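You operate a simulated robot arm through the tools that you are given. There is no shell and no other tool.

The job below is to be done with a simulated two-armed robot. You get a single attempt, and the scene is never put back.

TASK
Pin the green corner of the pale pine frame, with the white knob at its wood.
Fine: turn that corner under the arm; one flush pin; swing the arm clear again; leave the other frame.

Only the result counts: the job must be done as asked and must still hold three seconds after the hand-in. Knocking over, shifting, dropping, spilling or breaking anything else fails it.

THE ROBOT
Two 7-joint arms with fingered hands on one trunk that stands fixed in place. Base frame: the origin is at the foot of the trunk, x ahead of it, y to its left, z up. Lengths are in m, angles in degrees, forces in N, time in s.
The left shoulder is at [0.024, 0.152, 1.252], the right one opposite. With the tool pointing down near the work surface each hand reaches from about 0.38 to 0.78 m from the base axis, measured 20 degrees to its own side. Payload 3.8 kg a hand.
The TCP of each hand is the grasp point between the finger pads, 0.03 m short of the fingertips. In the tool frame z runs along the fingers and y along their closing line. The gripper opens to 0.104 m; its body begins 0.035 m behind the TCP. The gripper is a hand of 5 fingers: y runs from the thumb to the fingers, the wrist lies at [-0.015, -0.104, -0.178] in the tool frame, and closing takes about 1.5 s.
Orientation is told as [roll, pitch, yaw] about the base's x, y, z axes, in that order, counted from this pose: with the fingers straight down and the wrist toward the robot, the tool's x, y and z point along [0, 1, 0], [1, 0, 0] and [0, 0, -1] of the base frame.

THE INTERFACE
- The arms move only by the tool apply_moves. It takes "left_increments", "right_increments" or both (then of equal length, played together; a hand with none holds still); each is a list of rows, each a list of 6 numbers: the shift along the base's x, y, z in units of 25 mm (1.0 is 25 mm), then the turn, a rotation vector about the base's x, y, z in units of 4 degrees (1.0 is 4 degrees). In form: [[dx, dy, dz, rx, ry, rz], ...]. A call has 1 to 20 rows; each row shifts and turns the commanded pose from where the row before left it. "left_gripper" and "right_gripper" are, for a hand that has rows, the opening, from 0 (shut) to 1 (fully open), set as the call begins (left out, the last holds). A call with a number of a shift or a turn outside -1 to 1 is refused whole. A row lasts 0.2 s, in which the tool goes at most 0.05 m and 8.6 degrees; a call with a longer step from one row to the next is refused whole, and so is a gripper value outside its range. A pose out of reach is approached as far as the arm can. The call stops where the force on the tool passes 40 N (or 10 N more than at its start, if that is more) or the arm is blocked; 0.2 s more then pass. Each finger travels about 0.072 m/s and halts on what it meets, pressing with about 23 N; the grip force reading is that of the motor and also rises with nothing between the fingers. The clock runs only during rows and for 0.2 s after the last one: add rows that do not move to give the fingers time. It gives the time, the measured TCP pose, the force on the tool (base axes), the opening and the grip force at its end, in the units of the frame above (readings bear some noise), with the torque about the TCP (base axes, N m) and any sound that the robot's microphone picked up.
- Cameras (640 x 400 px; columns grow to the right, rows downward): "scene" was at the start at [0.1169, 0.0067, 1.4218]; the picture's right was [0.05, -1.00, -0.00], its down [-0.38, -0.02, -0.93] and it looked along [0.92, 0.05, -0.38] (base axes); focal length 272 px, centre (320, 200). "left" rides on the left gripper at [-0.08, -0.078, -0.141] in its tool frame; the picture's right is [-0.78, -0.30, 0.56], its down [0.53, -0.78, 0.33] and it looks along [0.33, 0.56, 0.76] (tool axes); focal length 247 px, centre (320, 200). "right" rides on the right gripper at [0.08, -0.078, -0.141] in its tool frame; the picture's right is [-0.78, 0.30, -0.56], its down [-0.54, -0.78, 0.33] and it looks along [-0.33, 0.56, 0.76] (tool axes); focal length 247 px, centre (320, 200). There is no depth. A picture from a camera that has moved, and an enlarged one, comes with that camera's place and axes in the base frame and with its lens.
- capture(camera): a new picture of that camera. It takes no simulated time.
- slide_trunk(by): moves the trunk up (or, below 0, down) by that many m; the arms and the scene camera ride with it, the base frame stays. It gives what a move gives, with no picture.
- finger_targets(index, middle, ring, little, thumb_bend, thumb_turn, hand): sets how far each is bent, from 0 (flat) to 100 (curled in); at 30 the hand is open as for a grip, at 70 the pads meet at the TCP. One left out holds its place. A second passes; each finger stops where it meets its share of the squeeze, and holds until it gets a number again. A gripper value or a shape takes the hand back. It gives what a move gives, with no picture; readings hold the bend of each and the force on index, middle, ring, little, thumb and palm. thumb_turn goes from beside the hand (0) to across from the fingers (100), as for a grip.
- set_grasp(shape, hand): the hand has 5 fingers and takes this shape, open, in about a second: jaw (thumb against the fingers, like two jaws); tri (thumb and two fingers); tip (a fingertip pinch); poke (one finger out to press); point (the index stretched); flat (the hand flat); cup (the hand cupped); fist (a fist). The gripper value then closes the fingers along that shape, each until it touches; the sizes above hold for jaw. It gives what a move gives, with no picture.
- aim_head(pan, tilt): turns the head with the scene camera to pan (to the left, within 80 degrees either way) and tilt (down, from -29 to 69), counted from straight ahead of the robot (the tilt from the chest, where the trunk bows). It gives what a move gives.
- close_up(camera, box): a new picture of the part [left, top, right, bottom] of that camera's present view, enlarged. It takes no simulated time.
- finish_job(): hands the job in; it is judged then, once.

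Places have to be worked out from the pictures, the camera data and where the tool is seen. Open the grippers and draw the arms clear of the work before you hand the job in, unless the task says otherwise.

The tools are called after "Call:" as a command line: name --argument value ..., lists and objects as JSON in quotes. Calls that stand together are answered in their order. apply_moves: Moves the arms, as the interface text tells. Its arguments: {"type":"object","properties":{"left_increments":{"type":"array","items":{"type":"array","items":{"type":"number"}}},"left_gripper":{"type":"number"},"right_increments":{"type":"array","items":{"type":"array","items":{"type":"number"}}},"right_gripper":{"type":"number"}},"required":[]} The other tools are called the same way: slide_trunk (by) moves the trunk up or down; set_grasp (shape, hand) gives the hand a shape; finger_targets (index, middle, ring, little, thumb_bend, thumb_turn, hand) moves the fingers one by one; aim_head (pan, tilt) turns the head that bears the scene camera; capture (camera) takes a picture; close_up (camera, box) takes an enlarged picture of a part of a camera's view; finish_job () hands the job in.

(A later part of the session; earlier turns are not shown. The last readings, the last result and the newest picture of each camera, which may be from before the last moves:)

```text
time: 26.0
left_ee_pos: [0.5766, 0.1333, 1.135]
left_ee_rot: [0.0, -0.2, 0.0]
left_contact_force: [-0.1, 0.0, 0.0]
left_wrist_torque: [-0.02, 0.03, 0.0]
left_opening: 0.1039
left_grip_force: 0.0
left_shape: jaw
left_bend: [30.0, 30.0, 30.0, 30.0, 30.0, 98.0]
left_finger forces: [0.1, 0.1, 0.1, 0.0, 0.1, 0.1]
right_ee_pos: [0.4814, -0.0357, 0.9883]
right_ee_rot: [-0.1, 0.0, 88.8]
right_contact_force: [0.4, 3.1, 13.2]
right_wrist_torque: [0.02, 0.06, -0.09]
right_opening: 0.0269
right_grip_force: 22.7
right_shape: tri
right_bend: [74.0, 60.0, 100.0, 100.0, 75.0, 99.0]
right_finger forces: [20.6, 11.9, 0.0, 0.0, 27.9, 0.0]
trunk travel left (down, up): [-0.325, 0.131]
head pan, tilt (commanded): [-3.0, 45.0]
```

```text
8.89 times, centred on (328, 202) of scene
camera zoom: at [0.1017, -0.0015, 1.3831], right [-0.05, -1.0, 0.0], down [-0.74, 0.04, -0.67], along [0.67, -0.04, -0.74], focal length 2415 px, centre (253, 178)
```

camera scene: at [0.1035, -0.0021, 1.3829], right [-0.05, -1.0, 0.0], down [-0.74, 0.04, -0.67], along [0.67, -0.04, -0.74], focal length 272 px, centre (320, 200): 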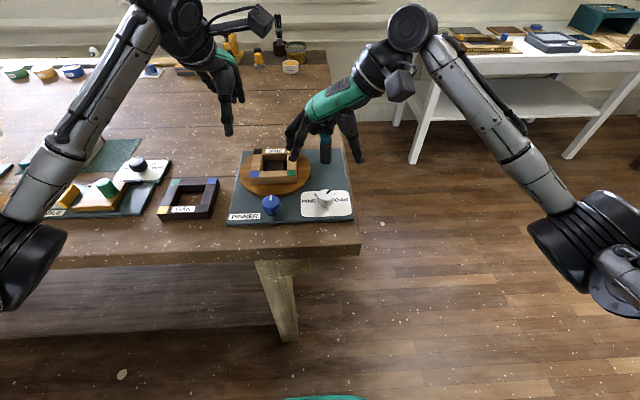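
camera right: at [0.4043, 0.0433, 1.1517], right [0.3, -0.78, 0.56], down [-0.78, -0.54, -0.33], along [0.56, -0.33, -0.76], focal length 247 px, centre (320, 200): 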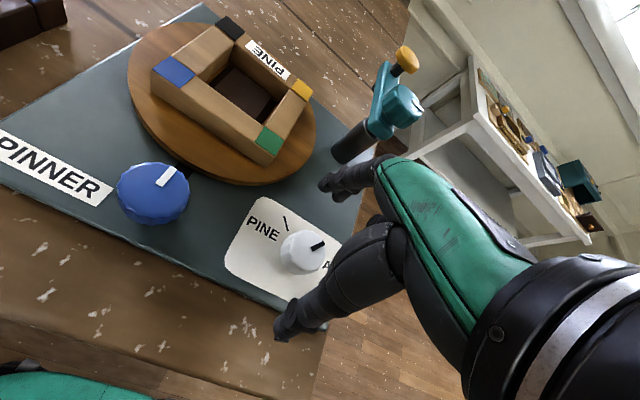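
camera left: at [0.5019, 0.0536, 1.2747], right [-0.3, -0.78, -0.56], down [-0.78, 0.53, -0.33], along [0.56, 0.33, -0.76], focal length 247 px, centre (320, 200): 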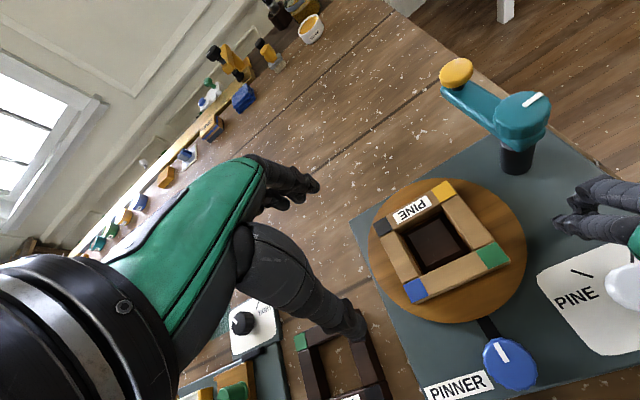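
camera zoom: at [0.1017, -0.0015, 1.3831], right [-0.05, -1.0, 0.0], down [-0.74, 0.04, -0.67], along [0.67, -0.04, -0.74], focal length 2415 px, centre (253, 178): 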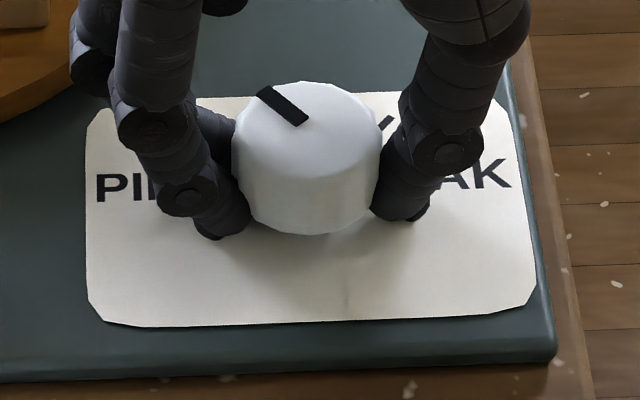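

The pointer now lies at about 39°, parallel to the PINE tick. I open the fingers partway to let go.

Call:
apply_moves --right_increments '[[0, 0, 0, 0, 0, 0], [0, 0, 0, 0, 0, 0], [0, 0, 0, 0, 0, 0], [0, 0, 0, 0, 0, 0], [0, 0, 0, 0, 0, 0], [0, 0, 0, 0, 0, 0]]' --right_gripper 0.8

Call:
close_up --camera "scene" --box '[295, 180, 360, 225]'

```text
time: 27.4
left_ee_pos: [0.5762, 0.1323, 1.1347]
left_ee_rot: [0.0, -0.1, -0.1]
left_contact_force: [-0.6, 0.1, -0.5]
left_wrist_torque: [0.02, 0.03, 0.01]
left_opening: 0.1033
left_grip_force: 0.1
left_shape: jaw
left_bend: [30.0, 30.0, 30.0, 30.0, 30.0, 98.0]
left_finger forces: [0.0, 0.1, 0.0, 0.1, 0.0, 0.1]
right_ee_pos: [0.4822, -0.0365, 0.989]
right_ee_rot: [0.0, -0.1, 88.8]
right_contact_force: [-2.4, -2.6, 8.4]
right_wrist_torque: [0.29, -0.04, 0.03]
right_opening: 0.08
right_grip_force: 0.1
right_shape: tri
right_bend: [27.0, 36.0, 99.0, 99.0, 50.0, 99.0]
right_finger forces: [0.6, 8.3, 0.0, 0.1, 0.1, 0.1]
trunk travel left (down, up): [-0.325, 0.131]
head pan, tilt (commanded): [-3.0, 45.0]
```

```text
8.89 times, centred on (328, 202) of scene
camera zoom: at [0.102, -0.0028, 1.383], right [-0.05, -1.0, 0.0], down [-0.74, 0.04, -0.67], along [0.67, -0.04, -0.74], focal length 2415 px, centre (253, 178)
```

zoom: 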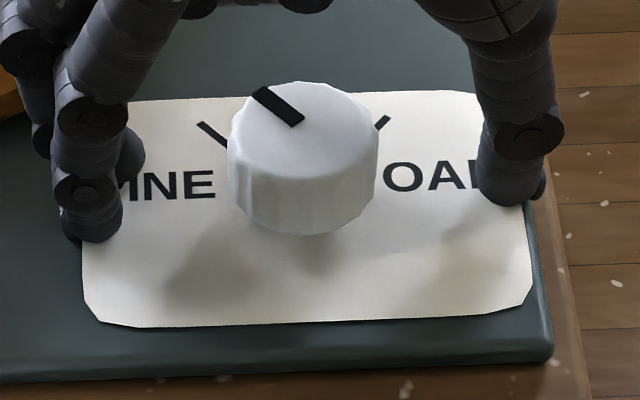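

The knob stays at PINE after release, though the middle finger lightly touches something (8 N). I lift straight up, clear of it.

Call:
apply_moves --right_increments '[[0, 0, 0.3, 0, 0, 0], [0, 0, 0.5, 0, 0, 0], [0, 0, 0.8, 0, 0, 0], [0, 0, 0.8, 0, 0, 0], [0, 0, 0.8, 0, 0, 0], [0, 0, 0.8, 0, 0, 0]]'

Call:
close_up --camera "scene" --box '[295, 180, 360, 225]'

Call:
capture --camera "right"

Call:
close_up --camera "scene" --box '[220, 90, 380, 240]'

```text
time: 28.8
left_ee_pos: [0.5782, 0.1335, 1.1337]
left_ee_rot: [0.0, 0.0, -0.1]
left_contact_force: [0.4, 0.1, -0.1]
left_wrist_torque: [0.0, 0.03, 0.0]
left_opening: 0.1036
left_grip_force: 0.0
left_shape: jaw
left_bend: [30.0, 30.0, 30.0, 30.0, 30.0, 98.0]
left_finger forces: [0.0, 0.0, 0.1, 0.0, 0.0, 0.1]
right_ee_pos: [0.4818, -0.0367, 1.0875]
right_ee_rot: [0.1, 0.0, 88.9]
right_contact_force: [-0.1, -1.5, -0.7]
right_wrist_torque: [0.04, -0.01, 0.02]
right_opening: 0.0832
right_grip_force: 0.0
right_shape: tri
right_bend: [26.0, 34.0, 99.0, 99.0, 50.0, 99.0]
right_finger forces: [0.0, 0.0, 0.0, 0.1, 0.0, 0.0]
trunk travel left (down, up): [-0.325, 0.131]
head pan, tilt (commanded): [-3.0, 45.0]
```

```text
8.89 times, centred on (328, 202) of scene
camera zoom: at [0.1032, -0.0021, 1.3829], right [-0.05, -1.0, 0.0], down [-0.74, 0.04, -0.67], along [0.67, -0.04, -0.74], focal length 2415 px, centre (253, 178)
```

zoom: 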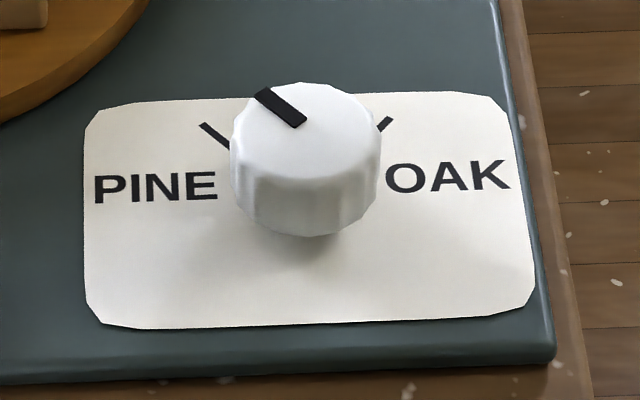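

```text
taken
camera right: at [0.4007, -0.113, 1.2296], right [0.78, 0.28, 0.56], down [0.52, -0.79, -0.33], along [0.35, 0.55, -0.76], focal length 247 px, centre (320, 200)
```

right: 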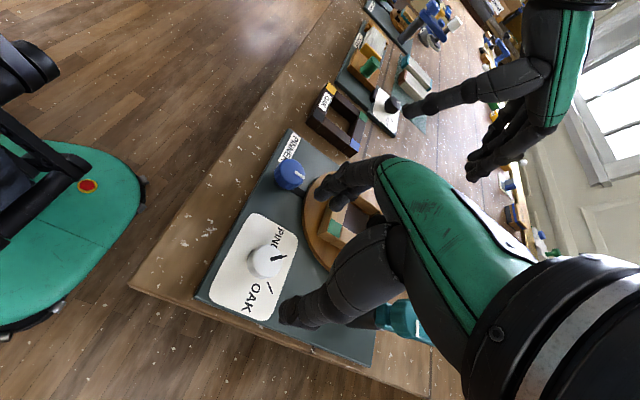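

```text
2.67 times, centred on (300, 165) of scene
camera zoom: at [0.1032, -0.0021, 1.3829], right [-0.05, -1.0, 0.0], down [-0.74, 0.04, -0.67], along [0.67, -0.04, -0.74], focal length 724 px, centre (373, 293)
```

zoom: 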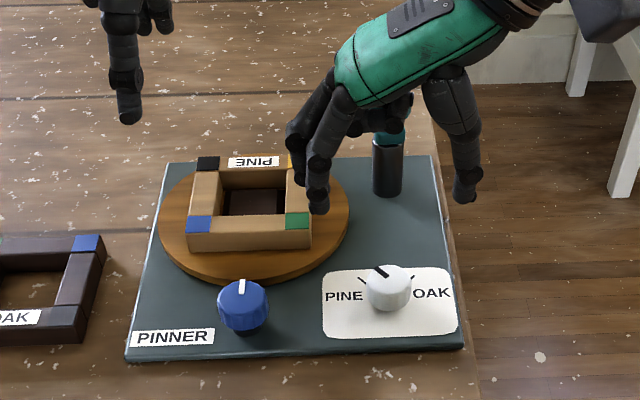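

The pointer (about +40°) now mirrors its earlier OAK reading, so PINE is set. Next is the blue drive knob: I move the left hand up and aside as an overhead camera, and bring the right hand above the blue knob, keeping yaw near 90° so the fingers stay clear of the turntable.

Call:
apply_moves --left_increments '[[0, 0.4, 0.5, 0, 0, 0], [0, 0.4, 0.5, 0, 0, 0], [0, 0.4, 0.5, 0, 0, 0], [0, 0.4, 0.5, 0, 0, 0], [0, 0.4, 0.4, 0, 0, 0], [0, 0, 0, 0, 0, 0], [0, 0, 0, 0, 0, 0], [0, 0, 0, 0, 0, 0]]' --right_increments '[[-0.09, 0.55, 0, 0, 0, 0], [-0.09, 0.55, 0, 0, 0, 0], [-0.09, 0.55, 0, 0, 0, 0], [-0.09, 0.55, 0, 0, 0, 0], [-0.09, 0.55, 0, 0, 0, 0], [-0.09, 0.55, 0, 0, 0, 0], [-0.09, 0.55, 0, 0, 0, 0], [-0.09, 0.55, 0, 0, 0, 0]]' --right_gripper 0.6

Call:
capture --camera "left"

Call:
capture --camera "right"

Call:
capture --camera "scene"

```text
time: 30.6
left_ee_pos: [0.5778, 0.1857, 1.1947]
left_ee_rot: [0.0, 0.0, 0.0]
left_contact_force: [0.5, -0.4, 0.7]
left_wrist_torque: [0.0, 0.04, 0.0]
left_opening: 0.1033
left_grip_force: 0.0
left_shape: jaw
left_bend: [30.0, 30.0, 30.0, 30.0, 30.0, 98.0]
left_finger forces: [0.0, 0.1, 0.1, 0.0, 0.1, 0.1]
right_ee_pos: [0.4641, 0.0759, 1.0873]
right_ee_rot: [0.1, 0.1, 88.8]
right_contact_force: [-0.1, 0.1, 0.0]
right_wrist_torque: [-0.02, -0.01, 0.01]
right_opening: 0.0627
right_grip_force: 0.0
right_shape: tri
right_bend: [74.0, 40.0, 99.0, 99.0, 64.0, 100.0]
right_finger forces: [0.0, 0.0, 0.0, 0.1, 0.0, 0.0]
trunk travel left (down, up): [-0.325, 0.131]
head pan, tilt (commanded): [-3.0, 45.0]
```

```text
taken
camera left: at [0.5015, 0.1044, 1.3358], right [-0.3, -0.78, -0.56], down [-0.78, 0.53, -0.33], along [0.56, 0.33, -0.76], focal length 247 px, centre (320, 200)
```

left: 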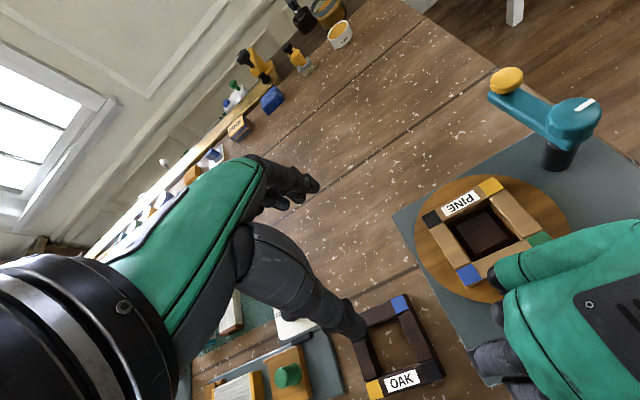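

```text
taken
camera right: at [0.3827, 0.0, 1.2294], right [0.78, 0.28, 0.56], down [0.52, -0.79, -0.33], along [0.35, 0.55, -0.76], focal length 247 px, centre (320, 200)
```

right: 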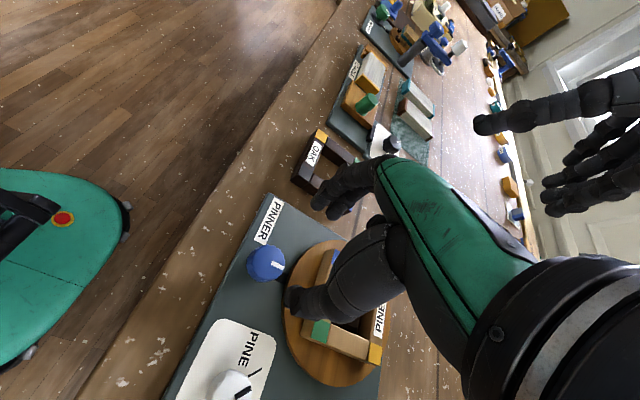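

```text
taken
camera scene: at [0.1033, -0.0016, 1.3829], right [-0.05, -1.0, 0.0], down [-0.74, 0.04, -0.67], along [0.67, -0.04, -0.74], focal length 272 px, centre (320, 200)
```

scene: 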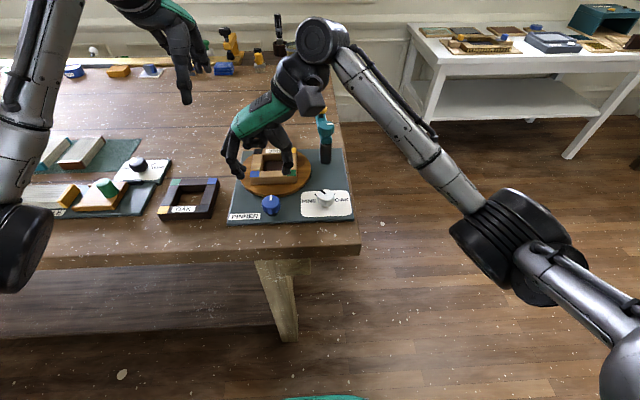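

The blue knob is under the hand and the left camera sees the turntable. I test the yaw range here at height, going on 40° further.

Call:
apply_moves --right_increments '[[0, 0, 0, 0, 0, 1], [0, 0, 0, 0, 0, 1], [0, 0, 0, 0, 0, 1], [0, 0, 0, 0, 0, 1], [0, 0, 0, 0, 0, 1], [0, 0, 0, 0, 0, 1], [0, 0, 0, 0, 0, 1], [0, 0, 0, 0, 0, 1], [0, 0, 0, 0, 0, 1], [0, 0, 0, 0, 0, 1]]'

Call:
capture --camera "scene"

Call:
capture --camera "left"

```text
time: 32.8
left_ee_pos: [0.5774, 0.1833, 1.1953]
left_ee_rot: [0.1, 0.0, -0.1]
left_contact_force: [-0.5, 0.2, 0.6]
left_wrist_torque: [-0.03, -0.02, 0.02]
left_opening: 0.1036
left_grip_force: 0.1
left_shape: jaw
left_bend: [30.0, 30.0, 30.0, 30.0, 30.0, 98.0]
left_finger forces: [0.1, 0.0, 0.1, 0.0, 0.0, 0.0]
right_ee_pos: [0.4639, 0.0748, 1.088]
right_ee_rot: [-0.1, -0.1, 128.8]
right_contact_force: [-0.8, -0.6, 0.2]
right_wrist_torque: [0.0, -0.02, 0.0]
right_opening: 0.0627
right_grip_force: 0.0
right_shape: tri
right_bend: [74.0, 40.0, 99.0, 99.0, 64.0, 100.0]
right_finger forces: [0.0, 0.1, 0.0, 0.0, 0.0, 0.0]
trunk travel left (down, up): [-0.325, 0.131]
head pan, tilt (commanded): [-3.0, 45.0]
```

```text
taken
camera scene: at [0.1034, -0.0019, 1.3829], right [-0.05, -1.0, 0.0], down [-0.74, 0.04, -0.67], along [0.67, -0.04, -0.74], focal length 272 px, centre (320, 200)
```

scene: 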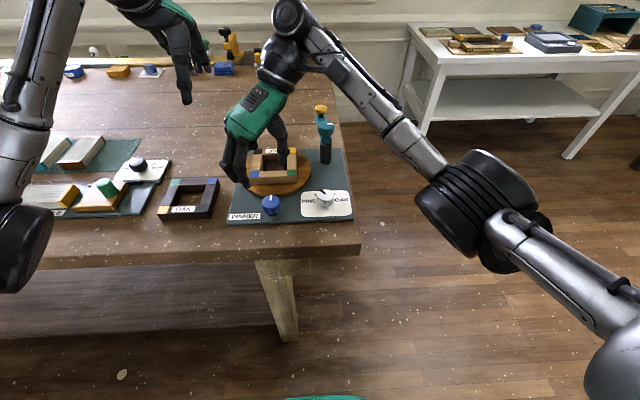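

```text
taken
camera left: at [0.5016, 0.1041, 1.3357], right [-0.3, -0.78, -0.56], down [-0.78, 0.53, -0.33], along [0.56, 0.33, -0.76], focal length 247 px, centre (320, 200)
```

left: 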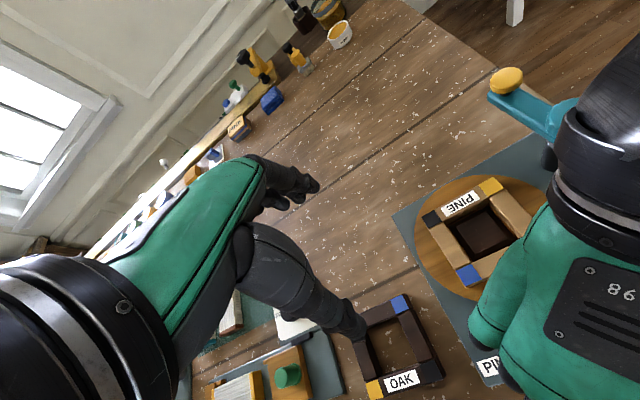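

Yaw 129° is reachable too, so a long stroke is possible. The index reads bent at 74 though, so I reopen the hand and turn back to yaw 45° as the start of the stroke.

Call:
apply_moves --right_increments '[[0, 0, 0, 0, 0, -1], [0, 0, 0, 0, 0, -1], [0, 0, 0, 0, 0, -1], [0, 0, 0, 0, 0, -1], [0, 0, 0, 0, 0, -1], [0, 0, 0, 0, 0, -1], [0, 0, 0, 0, 0, -1], [0, 0, 0, 0, 0, -1], [0, 0, 0, 0, 0, -1], [0, 0, 0, 0, 0, -1], [0, 0, 0, 0, 0, -1], [0, 0, 0, 0, 0, -1], [0, 0, 0, 0, 0, -1], [0, 0, 0, 0, 0, -1], [0, 0, 0, 0, 0, -1], [0, 0, 0, 0, 0, -1], [0, 0, 0, 0, 0, -1], [0, 0, 0, 0, 0, -1], [0, 0, 0, 0, 0, -1], [0, 0, 0, 0, 0, -1]]' --right_gripper 1.0

Call:
capture --camera "right"

Call:
capture --camera "left"

```text
time: 37.0
left_ee_pos: [0.5773, 0.1831, 1.1949]
left_ee_rot: [0.0, 0.1, 0.1]
left_contact_force: [0.1, 0.8, -0.4]
left_wrist_torque: [-0.02, 0.0, 0.02]
left_opening: 0.1037
left_grip_force: 0.0
left_shape: jaw
left_bend: [30.0, 30.0, 30.0, 30.0, 30.0, 98.0]
left_finger forces: [0.0, 0.0, 0.1, 0.0, 0.0, 0.0]
right_ee_pos: [0.4641, 0.075, 1.0883]
right_ee_rot: [0.0, 0.1, 48.7]
right_contact_force: [0.2, 0.0, -0.3]
right_wrist_torque: [-0.04, 0.02, 0.04]
right_opening: 0.1034
right_grip_force: 0.1
right_shape: tri
right_bend: [30.0, 30.0, 99.0, 99.0, 30.0, 98.0]
right_finger forces: [0.0, 0.0, 0.1, 0.1, 0.0, 0.1]
trunk travel left (down, up): [-0.325, 0.131]
head pan, tilt (commanded): [-3.0, 45.0]
```

```text
taken
camera right: at [0.3528, 0.0689, 1.2299], right [0.78, -0.29, 0.56], down [-0.11, -0.94, -0.33], along [0.62, 0.2, -0.76], focal length 247 px, centre (320, 200)
```

right: 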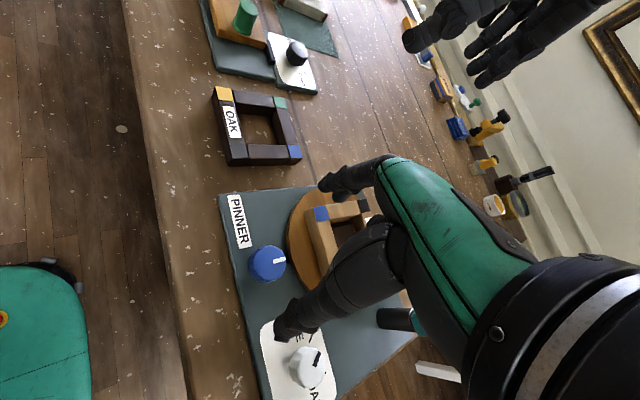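

```text
taken
camera left: at [0.5014, 0.1039, 1.3358], right [-0.3, -0.78, -0.56], down [-0.78, 0.53, -0.33], along [0.56, 0.33, -0.76], focal length 247 px, centre (320, 200)
```

left: 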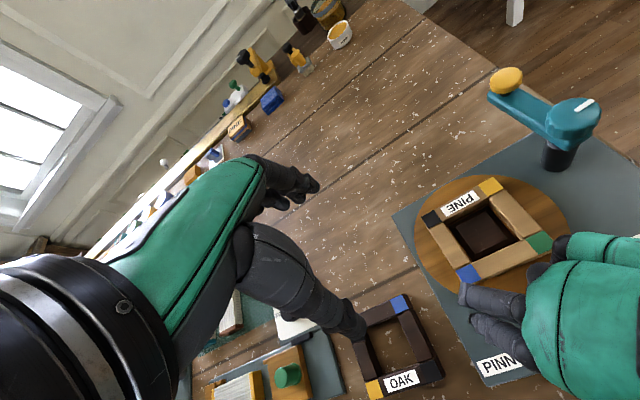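

At yaw 49° a fully open hand would overlap the turntable, so I use a narrower opening: index, middle and thumb at 44. Then I turn to about yaw 65°.

Call:
finger_targets --hand "right" --index 44 --middle 44 --thumb_bend 44

Call:
apply_moves --right_increments '[[0, 0, 0, 0, 0, 1], [0, 0, 0, 0, 0, 1], [0, 0, 0, 0, 0, 1], [0, 0, 0, 0, 0, 1], [0, 0, -0.4, 0, 0, 0], [0, 0, -0.4, 0, 0, 0], [0, 0, -0.4, 0, 0, 0], [0, 0, -0.4, 0, 0, 0], [0, 0, -0.4, 0, 0, 0], [0, 0, -0.4, 0, 0, 0]]'

Call:
capture --camera "right"

Call:
close_up --camera "scene" --box '[210, 120, 330, 240]'

Call:
capture --camera "left"

```text
time: 38.0
left_ee_pos: [0.5775, 0.1836, 1.1954]
left_ee_rot: [0.0, 0.0, 0.1]
left_contact_force: [0.6, 0.5, -0.2]
left_wrist_torque: [-0.04, -0.01, -0.03]
left_opening: 0.1039
left_grip_force: 0.1
left_shape: jaw
left_bend: [30.0, 30.0, 30.0, 30.0, 30.0, 98.0]
left_finger forces: [0.1, 0.0, 0.1, 0.1, 0.0, 0.0]
right_ee_pos: [0.4643, 0.0733, 1.0887]
right_ee_rot: [0.0, 0.0, 48.9]
right_contact_force: [-0.1, -0.6, -1.1]
right_wrist_torque: [-0.01, -0.01, 0.04]
right_opening: 0.0681
right_grip_force: 0.2
right_shape: fingers
right_bend: [44.0, 44.0, 99.0, 99.0, 44.0, 98.0]
right_finger forces: [0.1, 0.1, 0.0, 0.1, 0.0, 0.1]
trunk travel left (down, up): [-0.325, 0.131]
head pan, tilt (commanded): [-3.0, 45.0]
```

```text
time: 40.2
left_ee_pos: [0.5774, 0.1834, 1.1946]
left_ee_rot: [-0.1, 0.0, 0.0]
left_contact_force: [0.0, 0.0, -0.6]
left_wrist_torque: [0.03, 0.0, 0.02]
left_opening: 0.1034
left_grip_force: 0.0
left_shape: jaw
left_bend: [30.0, 30.0, 30.0, 30.0, 30.0, 98.0]
left_finger forces: [0.1, 0.1, 0.1, 0.1, 0.1, 0.0]
right_ee_pos: [0.4649, 0.075, 1.0276]
right_ee_rot: [0.1, 0.0, 64.8]
right_contact_force: [1.1, -0.6, 0.2]
right_wrist_torque: [0.03, 0.01, 0.0]
right_opening: 0.0682
right_grip_force: 0.1
right_shape: fingers
right_bend: [44.0, 44.0, 99.0, 99.0, 44.0, 98.0]
right_finger forces: [0.0, 0.1, 0.0, 0.1, 0.0, 0.0]
trunk travel left (down, up): [-0.325, 0.131]
head pan, tilt (commanded): [-3.0, 45.0]
```

```text
taken
camera right: at [0.359, 0.0388, 1.1686], right [0.83, -0.06, 0.56], down [0.15, -0.93, -0.33], along [0.54, 0.36, -0.76], focal length 247 px, centre (320, 200)
```

right: 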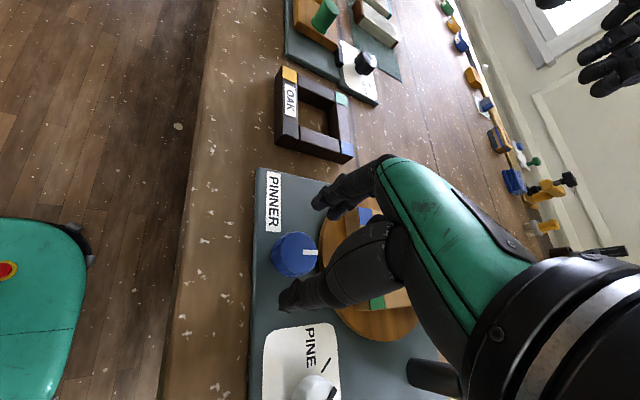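

```text
3.33 times, centred on (270, 180) of scene
camera zoom: at [0.1033, -0.0022, 1.3829], right [-0.05, -1.0, 0.0], down [-0.74, 0.04, -0.67], along [0.67, -0.04, -0.74], focal length 906 px, centre (487, 267)
```

zoom: 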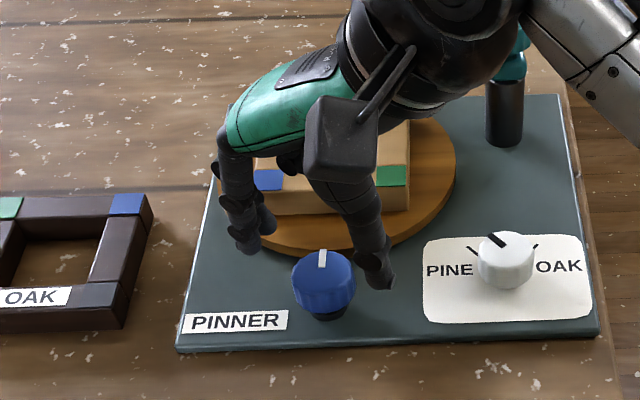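

```text
taken
camera left: at [0.5016, 0.1037, 1.3358], right [-0.3, -0.78, -0.56], down [-0.78, 0.53, -0.33], along [0.56, 0.33, -0.76], focal length 247 px, centre (320, 200)
```

left: 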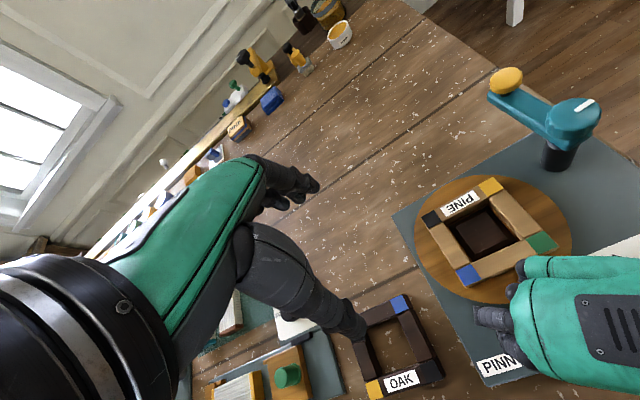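

The hand is centred over the blue knob. I go down to about z 0.997, so the fingertips straddle the cap.

Call:
apply_moves --right_increments '[[0, 0, -0.3, 0, 0, 0], [0, 0, -0.3, 0, 0, 0], [0, 0, -0.3, 0, 0, 0], [0, 0, -0.3, 0, 0, 0]]'

Call:
close_up --camera "scene" --box '[210, 150, 310, 230]'

Call:
close_up --camera "right" --box '[220, 140, 420, 360]'

```text
time: 41.2
left_ee_pos: [0.5782, 0.1836, 1.1957]
left_ee_rot: [0.0, 0.1, -0.1]
left_contact_force: [0.5, -0.1, -0.2]
left_wrist_torque: [0.0, 0.0, 0.02]
left_opening: 0.1037
left_grip_force: 0.1
left_shape: jaw
left_bend: [30.0, 30.0, 30.0, 30.0, 30.0, 98.0]
left_finger forces: [0.1, 0.0, 0.0, 0.0, 0.1, 0.0]
right_ee_pos: [0.4651, 0.0736, 0.9982]
right_ee_rot: [0.0, 0.0, 64.9]
right_contact_force: [-0.7, 0.4, -0.4]
right_wrist_torque: [0.0, 0.0, 0.03]
right_opening: 0.0681
right_grip_force: 0.0
right_shape: fingers
right_bend: [44.0, 44.0, 99.0, 99.0, 44.0, 98.0]
right_finger forces: [0.0, 0.0, 0.1, 0.0, 0.1, 0.1]
trunk travel left (down, up): [-0.325, 0.131]
head pan, tilt (commanded): [-3.0, 45.0]
```

```text
5.00 times, centred on (260, 190) of scene
camera zoom: at [0.1033, -0.0023, 1.3829], right [-0.05, -1.0, 0.0], down [-0.74, 0.04, -0.67], along [0.67, -0.04, -0.74], focal length 1358 px, centre (620, 250)
```

zoom: 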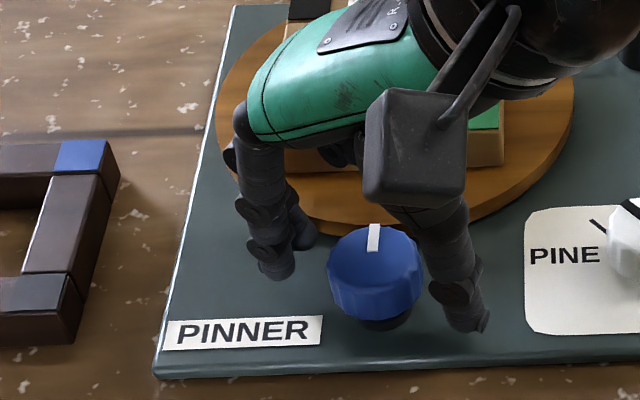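

```text
1.82 times, centred on (320, 250) of right
camera zoom: at [0.359, 0.0386, 1.14], right [0.83, -0.06, 0.56], down [0.15, -0.93, -0.33], along [0.54, 0.36, -0.76], focal length 449 px, centre (320, 109)
```

zoom: 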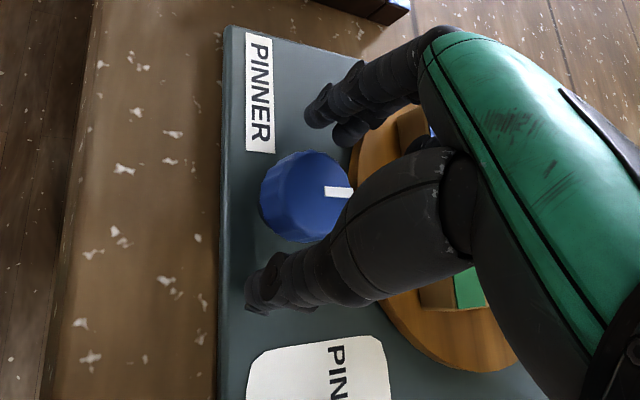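

The cap sits between thumb and fingers. I close the three fingers onto it.

Call:
finger_targets --hand "right" --index 74 --middle 74 --thumb_bend 78

Call:
close_up --camera "scene" --box '[210, 150, 310, 230]'

Call:
close_up --camera "right" --box '[220, 140, 420, 360]'

```text
time: 42.2
left_ee_pos: [0.5787, 0.1828, 1.1943]
left_ee_rot: [0.0, 0.0, 0.0]
left_contact_force: [0.8, -1.0, 0.4]
left_wrist_torque: [0.03, 0.02, 0.01]
left_opening: 0.1036
left_grip_force: 0.0
left_shape: jaw
left_bend: [30.0, 30.0, 30.0, 30.0, 30.0, 98.0]
left_finger forces: [0.1, 0.0, 0.0, 0.1, 0.0, 0.0]
right_ee_pos: [0.4656, 0.0744, 0.9979]
right_ee_rot: [0.0, 0.1, 64.8]
right_contact_force: [1.0, -3.1, -1.7]
right_wrist_torque: [-0.09, -0.05, 0.08]
right_opening: 0.0292
right_grip_force: 17.2
right_shape: fingers
right_bend: [61.0, 64.0, 99.0, 99.0, 60.0, 96.0]
right_finger forces: [8.6, 7.7, 0.1, 0.0, 17.9, 0.0]
trunk travel left (down, up): [-0.325, 0.131]
head pan, tilt (commanded): [-3.0, 45.0]
```

```text
5.00 times, centred on (260, 190) of scene
camera zoom: at [0.104, -0.0029, 1.3828], right [-0.05, -1.0, 0.0], down [-0.74, 0.04, -0.67], along [0.67, -0.04, -0.74], focal length 1358 px, centre (620, 250)
```

zoom: 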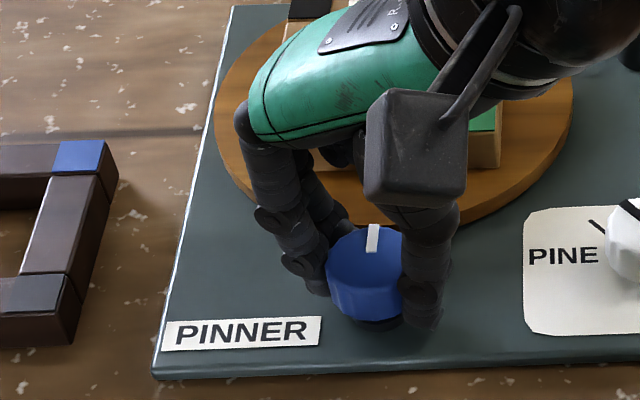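

```text
1.82 times, centred on (320, 250) of right
camera zoom: at [0.3597, 0.0378, 1.1397], right [0.83, -0.06, 0.56], down [0.15, -0.93, -0.33], along [0.54, 0.36, -0.76], focal length 449 px, centre (320, 109)
```

zoom: 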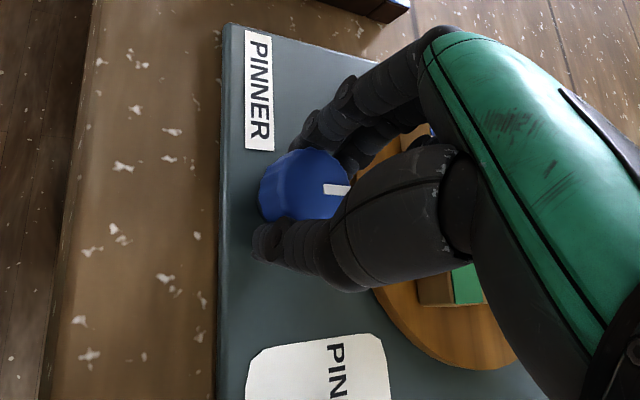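

A balanced grip of about 17 N. I turn the blue knob 20° counter-clockwise and see how the turntable answers.

Call:
apply_moves --right_increments '[[0, 0, 0, 0, 0, 0.7], [0, 0, 0, 0, 0, 0.7], [0, 0, 0, 0, 0, 0.7], [0, 0, 0, 0, 0, 0.7], [0, 0, 0, 0, 0, 0.7], [0, 0, 0, 0, 0, 0.7], [0, 0, 0, 0, 0, 0.7]]'

Call:
close_up --camera "left" --box '[380, 40, 640, 400]'

Call:
close_up --camera "scene" --box '[210, 130, 310, 230]'

```text
time: 43.8
left_ee_pos: [0.5773, 0.1827, 1.1946]
left_ee_rot: [-0.1, 0.1, 0.0]
left_contact_force: [-0.2, -0.9, 0.1]
left_wrist_torque: [0.02, 0.01, -0.01]
left_opening: 0.1038
left_grip_force: 0.1
left_shape: jaw
left_bend: [30.0, 30.0, 30.0, 30.0, 30.0, 98.0]
left_finger forces: [0.0, 0.0, 0.0, 0.0, 0.0, 0.1]
right_ee_pos: [0.4657, 0.0743, 0.996]
right_ee_rot: [0.0, 0.0, 84.5]
right_contact_force: [6.5, -3.5, -0.1]
right_wrist_torque: [-0.07, -0.16, -0.03]
right_opening: 0.0289
right_grip_force: 18.6
right_shape: fingers
right_bend: [60.0, 64.0, 99.0, 99.0, 62.0, 95.0]
right_finger forces: [9.5, 8.9, 0.0, 0.0, 18.8, 0.0]
trunk travel left (down, up): [-0.325, 0.131]
head pan, tilt (commanded): [-3.0, 45.0]
```

```text
1.11 times, centred on (510, 220) of left
camera zoom: at [0.5028, 0.1033, 1.3353], right [-0.3, -0.78, -0.56], down [-0.78, 0.53, -0.33], along [0.55, 0.33, -0.76], focal length 274 px, centre (109, 178)
```

zoom: 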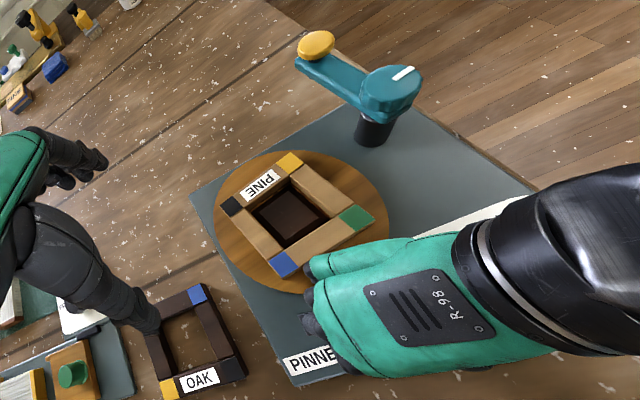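

```text
4.00 times, centred on (260, 180) of scene
camera zoom: at [0.1046, -0.0026, 1.3828], right [-0.05, -1.0, 0.0], down [-0.74, 0.04, -0.67], along [0.67, -0.04, -0.74], focal length 1087 px, centre (560, 280)
```

zoom: 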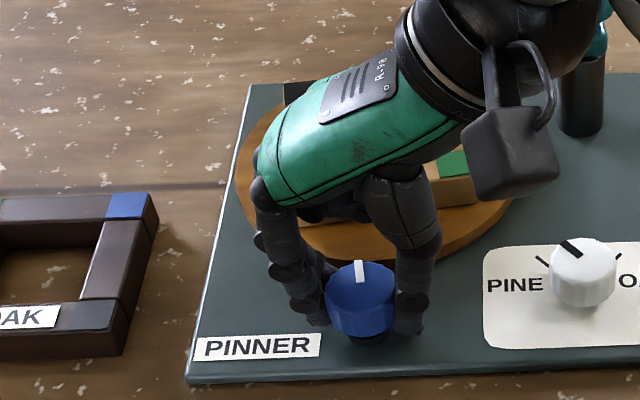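

The frame appears to have turned a little counter-clockwise, so the direction is right. I enlarge to compare the knob's mark with the turntable's turn.

Call:
close_up --camera "left" --box '[410, 160, 580, 310]'

Call:
close_up --camera "scene" --box '[250, 185, 290, 220]'

```text
2.67 times, centred on (495, 235) of left
camera zoom: at [0.5028, 0.1033, 1.3353], right [-0.3, -0.78, -0.56], down [-0.78, 0.53, -0.33], along [0.55, 0.33, -0.76], focal length 659 px, centre (-147, 107)
```

zoom: 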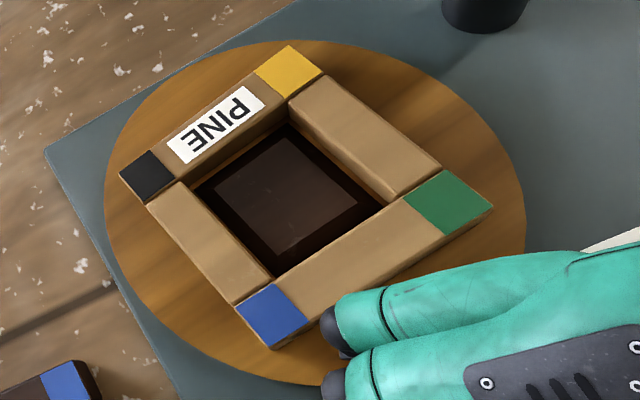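

```text
11.43 times, centred on (270, 202) of scene
camera zoom: at [0.1046, -0.0026, 1.3828], right [-0.05, -1.0, 0.0], down [-0.74, 0.04, -0.67], along [0.67, -0.04, -0.74], focal length 3105 px, centre (891, 171)
```

zoom: 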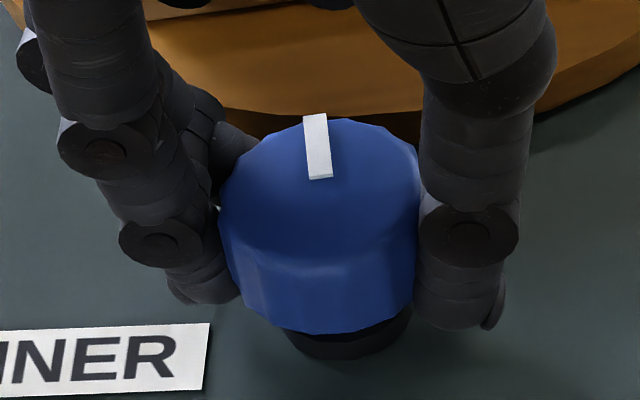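

The knob mark has turned about 8° with the first 20° of hand turn (some finger give), and the frame by about as much — so it is a 1:1 drive in the same sense. I carry on 44° more.

Call:
apply_moves --right_increments '[[0, 0, 0, 0, 0, 0.8], [0, 0, 0, 0, 0, 0.8], [0, 0, 0, 0, 0, 0.8], [0, 0, 0, 0, 0, 0.8], [0, 0, 0, 0, 0, 0.8], [0, 0, 0, 0, 0, 0.8], [0, 0, 0, 0, 0, 0.8], [0, 0, 0, 0, 0, 0.8], [0, 0, 0, 0, 0, 0.8], [0, 0, 0, 0, 0, 0.8], [0, 0, 0, 0, 0, 0.8], [0, 0, 0, 0, 0, 0.8], [0, 0, 0, 0, 0, 0.8], [0, 0, 0, 0, 0, 0.6]]'

Call:
close_up --camera "left" --box '[410, 160, 580, 310]'

Call:
close_up --camera "scene" --box '[210, 130, 310, 230]'

```text
time: 46.8
left_ee_pos: [0.5763, 0.1846, 1.1942]
left_ee_rot: [-0.1, -0.1, -0.1]
left_contact_force: [0.0, -0.2, 0.3]
left_wrist_torque: [0.02, -0.01, -0.01]
left_opening: 0.1037
left_grip_force: 0.1
left_shape: jaw
left_bend: [30.0, 30.0, 30.0, 30.0, 30.0, 98.0]
left_finger forces: [0.0, 0.1, 0.0, 0.0, 0.0, 0.1]
right_ee_pos: [0.4644, 0.0751, 0.9994]
right_ee_rot: [0.0, 0.0, 128.5]
right_contact_force: [3.4, 6.7, -1.2]
right_wrist_torque: [0.25, 0.01, -0.02]
right_opening: 0.0288
right_grip_force: 19.0
right_shape: fingers
right_bend: [59.0, 63.0, 99.0, 99.0, 63.0, 95.0]
right_finger forces: [10.9, 10.7, 0.0, 0.0, 16.2, 0.0]
trunk travel left (down, up): [-0.325, 0.131]
head pan, tilt (commanded): [-3.0, 45.0]
```

```text
2.67 times, centred on (495, 235) of left
camera zoom: at [0.5021, 0.1055, 1.3354], right [-0.3, -0.78, -0.56], down [-0.78, 0.53, -0.33], along [0.56, 0.33, -0.76], focal length 659 px, centre (-147, 107)
```

zoom: 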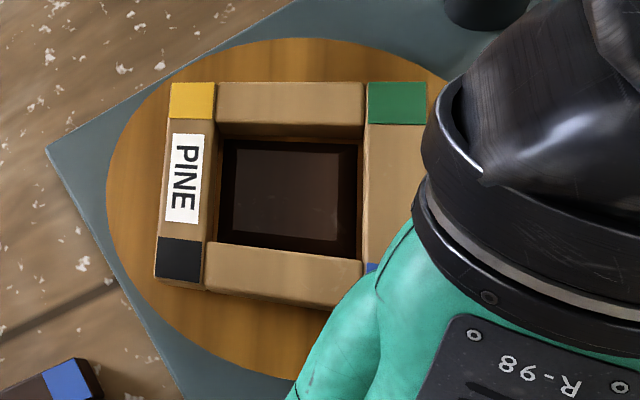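

```text
4.00 times, centred on (260, 180) of scene
camera zoom: at [0.1039, -0.0004, 1.3829], right [-0.05, -1.0, 0.0], down [-0.74, 0.04, -0.67], along [0.67, -0.04, -0.74], focal length 1087 px, centre (560, 280)
```

zoom: 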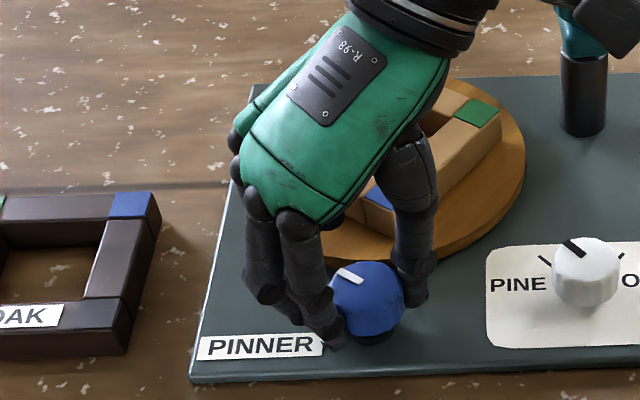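

The frame has turned about 54° (green now at about -80° from the centre), so some 36° remain. I open the fingers slightly around the cap to regrip.

Call:
finger_targets --hand "right" --index 46 --middle 46 --thumb_bend 49

Call:
close_up --camera "scene" --box '[210, 130, 310, 230]'

Call:
close_up --camera "left" --box '[410, 160, 580, 310]'

```text
time: 47.8
left_ee_pos: [0.5778, 0.1841, 1.1948]
left_ee_rot: [0.0, 0.0, 0.1]
left_contact_force: [-0.9, 0.2, -0.5]
left_wrist_torque: [0.02, 0.02, -0.01]
left_opening: 0.1036
left_grip_force: 0.1
left_shape: jaw
left_bend: [30.0, 30.0, 30.0, 30.0, 30.0, 98.0]
left_finger forces: [0.1, 0.1, 0.1, 0.0, 0.0, 0.1]
right_ee_pos: [0.4647, 0.0733, 0.9972]
right_ee_rot: [0.0, 0.0, 128.5]
right_contact_force: [0.9, 0.4, -0.3]
right_wrist_torque: [-0.02, -0.01, 0.0]
right_opening: 0.0583
right_grip_force: 0.1
right_shape: fingers
right_bend: [46.0, 46.0, 99.0, 99.0, 49.0, 97.0]
right_finger forces: [0.0, 0.1, 0.1, 0.0, 0.0, 0.0]
trunk travel left (down, up): [-0.325, 0.131]
head pan, tilt (commanded): [-3.0, 45.0]
```

```text
4.00 times, centred on (260, 180) of scene
camera zoom: at [0.1032, -0.0023, 1.3829], right [-0.05, -1.0, 0.0], down [-0.74, 0.04, -0.67], along [0.67, -0.04, -0.74], focal length 1087 px, centre (560, 280)
```

zoom: 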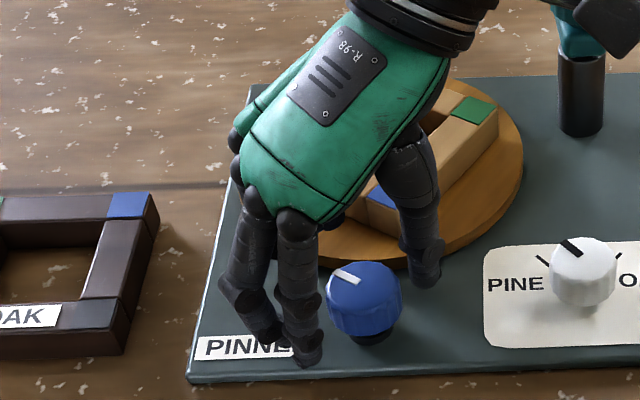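

```text
2.67 times, centred on (495, 235) of left
camera zoom: at [0.5015, 0.1036, 1.3358], right [-0.3, -0.78, -0.56], down [-0.78, 0.53, -0.33], along [0.56, 0.33, -0.76], focal length 659 px, centre (-147, 107)
```

zoom: 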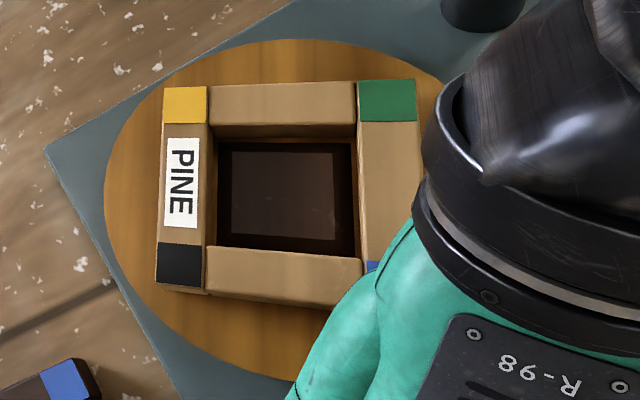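

The knob is free of the fingers and the turntable holds its place. I rotate the hand back 60° around the cap.

Call:
apply_moves --right_increments '[[0, 0, 0, 0, 0, -1], [0, 0, 0, 0, 0, -1], [0, 0, 0, 0, 0, -1], [0, 0, 0, 0, 0, -1], [0, 0, 0, 0, 0, -1], [0, 0, 0, 0, 0, -1], [0, 0, 0, 0, 0, -1], [0, 0, 0, 0, 0, -1], [0, 0, 0, 0, 0, -1], [0, 0, 0, 0, 0, -1], [0, 0, 0, 0, 0, -1], [0, 0, 0, 0, 0, -1], [0, 0, 0, 0, 0, -1], [0, 0, 0, 0, 0, -1]]'

Call:
close_up --camera "scene" --box '[210, 130, 310, 230]'

Call:
close_up --camera "left" --box '[410, 160, 580, 310]'

```text
time: 50.8
left_ee_pos: [0.5769, 0.1833, 1.1952]
left_ee_rot: [0.0, 0.0, -0.1]
left_contact_force: [1.3, -0.8, -1.4]
left_wrist_torque: [0.02, 0.02, -0.01]
left_opening: 0.1037
left_grip_force: 0.1
left_shape: jaw
left_bend: [30.0, 30.0, 30.0, 30.0, 30.0, 98.0]
left_finger forces: [0.0, 0.0, 0.0, 0.0, 0.0, 0.0]
right_ee_pos: [0.4649, 0.0741, 0.9992]
right_ee_rot: [-0.1, -0.1, 72.4]
right_contact_force: [0.6, -1.2, -0.6]
right_wrist_torque: [0.04, 0.01, -0.03]
right_opening: 0.0581
right_grip_force: 0.0
right_shape: fingers
right_bend: [46.0, 46.0, 99.0, 99.0, 49.0, 97.0]
right_finger forces: [0.0, 0.1, 0.0, 0.0, 0.0, 0.0]
trunk travel left (down, up): [-0.325, 0.131]
head pan, tilt (commanded): [-3.0, 45.0]
```

```text
4.00 times, centred on (260, 180) of scene
camera zoom: at [0.1031, -0.0022, 1.3829], right [-0.05, -1.0, 0.0], down [-0.74, 0.04, -0.67], along [0.67, -0.04, -0.74], focal length 1087 px, centre (560, 280)
```

zoom: 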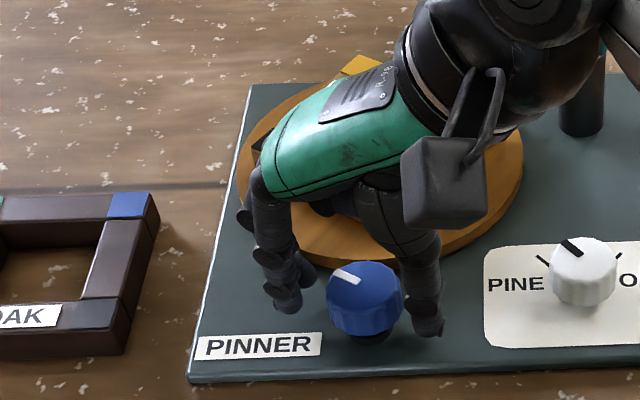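

```text
2.67 times, centred on (495, 235) of left
camera zoom: at [0.5014, 0.1038, 1.3358], right [-0.3, -0.78, -0.56], down [-0.78, 0.53, -0.33], along [0.56, 0.33, -0.76], focal length 659 px, centre (-147, 107)
```

zoom: 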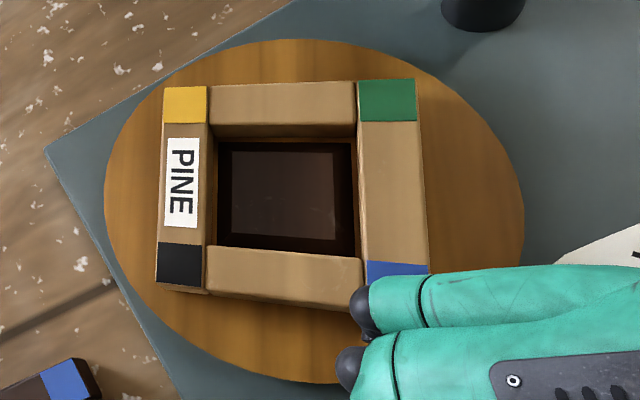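

The frame has turned about 56°, so roughly 34° is left. I close onto the cap again.

Call:
finger_targets --hand "right" --index 76 --middle 76 --thumb_bend 80

Call:
apply_moves --right_increments '[[0, 0, 0, 0, 0, 0.8], [0, 0, 0, 0, 0, 0.8], [0, 0, 0, 0, 0, 0.8], [0, 0, 0, 0, 0, 0.8], [0, 0, 0, 0, 0, 0.8], [0, 0, 0, 0, 0, 0.8], [0, 0, 0, 0, 0, 0.8], [0, 0, 0, 0, 0, 0.8], [0, 0, 0, 0, 0, 0.8], [0, 0, 0, 0, 0, 0.8]]'

Call:
close_up --camera "left" --box '[410, 160, 580, 310]'

Call:
close_up --camera "scene" --box '[210, 130, 310, 230]'

```text
time: 51.8
left_ee_pos: [0.5788, 0.1818, 1.1938]
left_ee_rot: [0.1, 0.2, 0.0]
left_contact_force: [0.3, -0.6, -0.4]
left_wrist_torque: [0.04, 0.0, 0.01]
left_opening: 0.1038
left_grip_force: 0.0
left_shape: jaw
left_bend: [30.0, 30.0, 30.0, 30.0, 30.0, 98.0]
left_finger forces: [0.1, 0.0, 0.0, 0.0, 0.0, 0.0]
right_ee_pos: [0.4656, 0.0731, 0.9966]
right_ee_rot: [0.0, 0.0, 72.4]
right_contact_force: [5.0, -6.0, -3.4]
right_wrist_torque: [-0.14, -0.1, 0.03]
right_opening: 0.0288
right_grip_force: 18.5
right_shape: fingers
right_bend: [59.0, 64.0, 99.0, 99.0, 62.0, 95.0]
right_finger forces: [7.9, 8.9, 0.1, 0.0, 20.6, 0.0]
trunk travel left (down, up): [-0.325, 0.131]
head pan, tilt (commanded): [-3.0, 45.0]
```

```text
time: 54.0
left_ee_pos: [0.5787, 0.1833, 1.1936]
left_ee_rot: [0.0, 0.1, 0.1]
left_contact_force: [0.2, -0.1, 0.0]
left_wrist_torque: [-0.03, 0.0, 0.01]
left_opening: 0.104
left_grip_force: 0.0
left_shape: jaw
left_bend: [30.0, 30.0, 30.0, 30.0, 30.0, 98.0]
left_finger forces: [0.0, 0.0, 0.0, 0.1, 0.0, 0.0]
right_ee_pos: [0.4666, 0.0743, 0.9975]
right_ee_rot: [0.0, 0.0, 104.4]
right_contact_force: [7.6, 0.5, -3.9]
right_wrist_torque: [0.02, -0.21, 0.0]
right_opening: 0.0287
right_grip_force: 19.0
right_shape: fingers
right_bend: [59.0, 64.0, 99.0, 99.0, 62.0, 95.0]
right_finger forces: [8.3, 11.0, 0.0, 0.0, 19.1, 0.0]
trunk travel left (down, up): [-0.325, 0.131]
head pan, tilt (commanded): [-3.0, 45.0]
```

```text
2.67 times, centred on (495, 235) of left
camera zoom: at [0.5032, 0.104, 1.3351], right [-0.3, -0.78, -0.56], down [-0.78, 0.53, -0.33], along [0.55, 0.33, -0.76], focal length 659 px, centre (-147, 107)
```

zoom: 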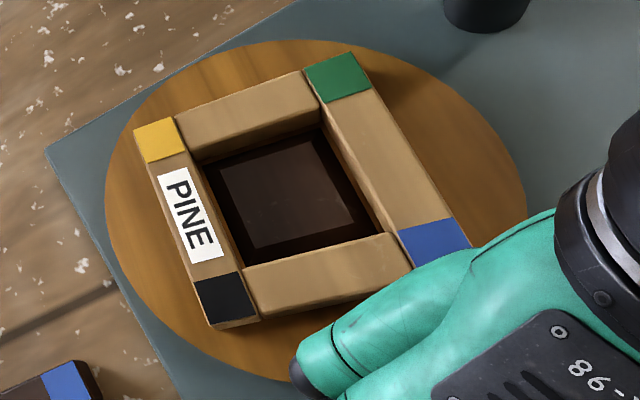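

```text
4.00 times, centred on (260, 180) of scene
camera zoom: at [0.105, -0.002, 1.3828], right [-0.05, -1.0, 0.0], down [-0.74, 0.04, -0.67], along [0.67, -0.04, -0.74], focal length 1087 px, centre (560, 280)
```

zoom: 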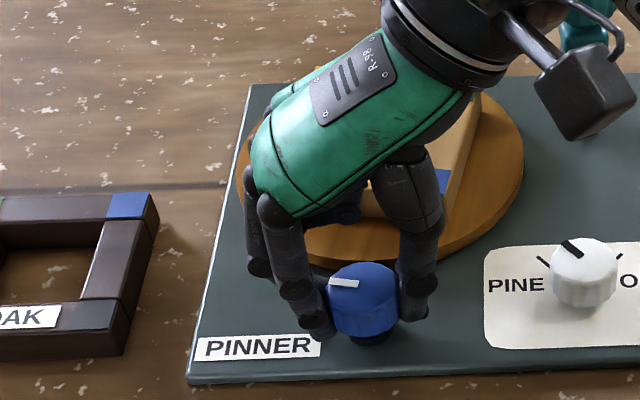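

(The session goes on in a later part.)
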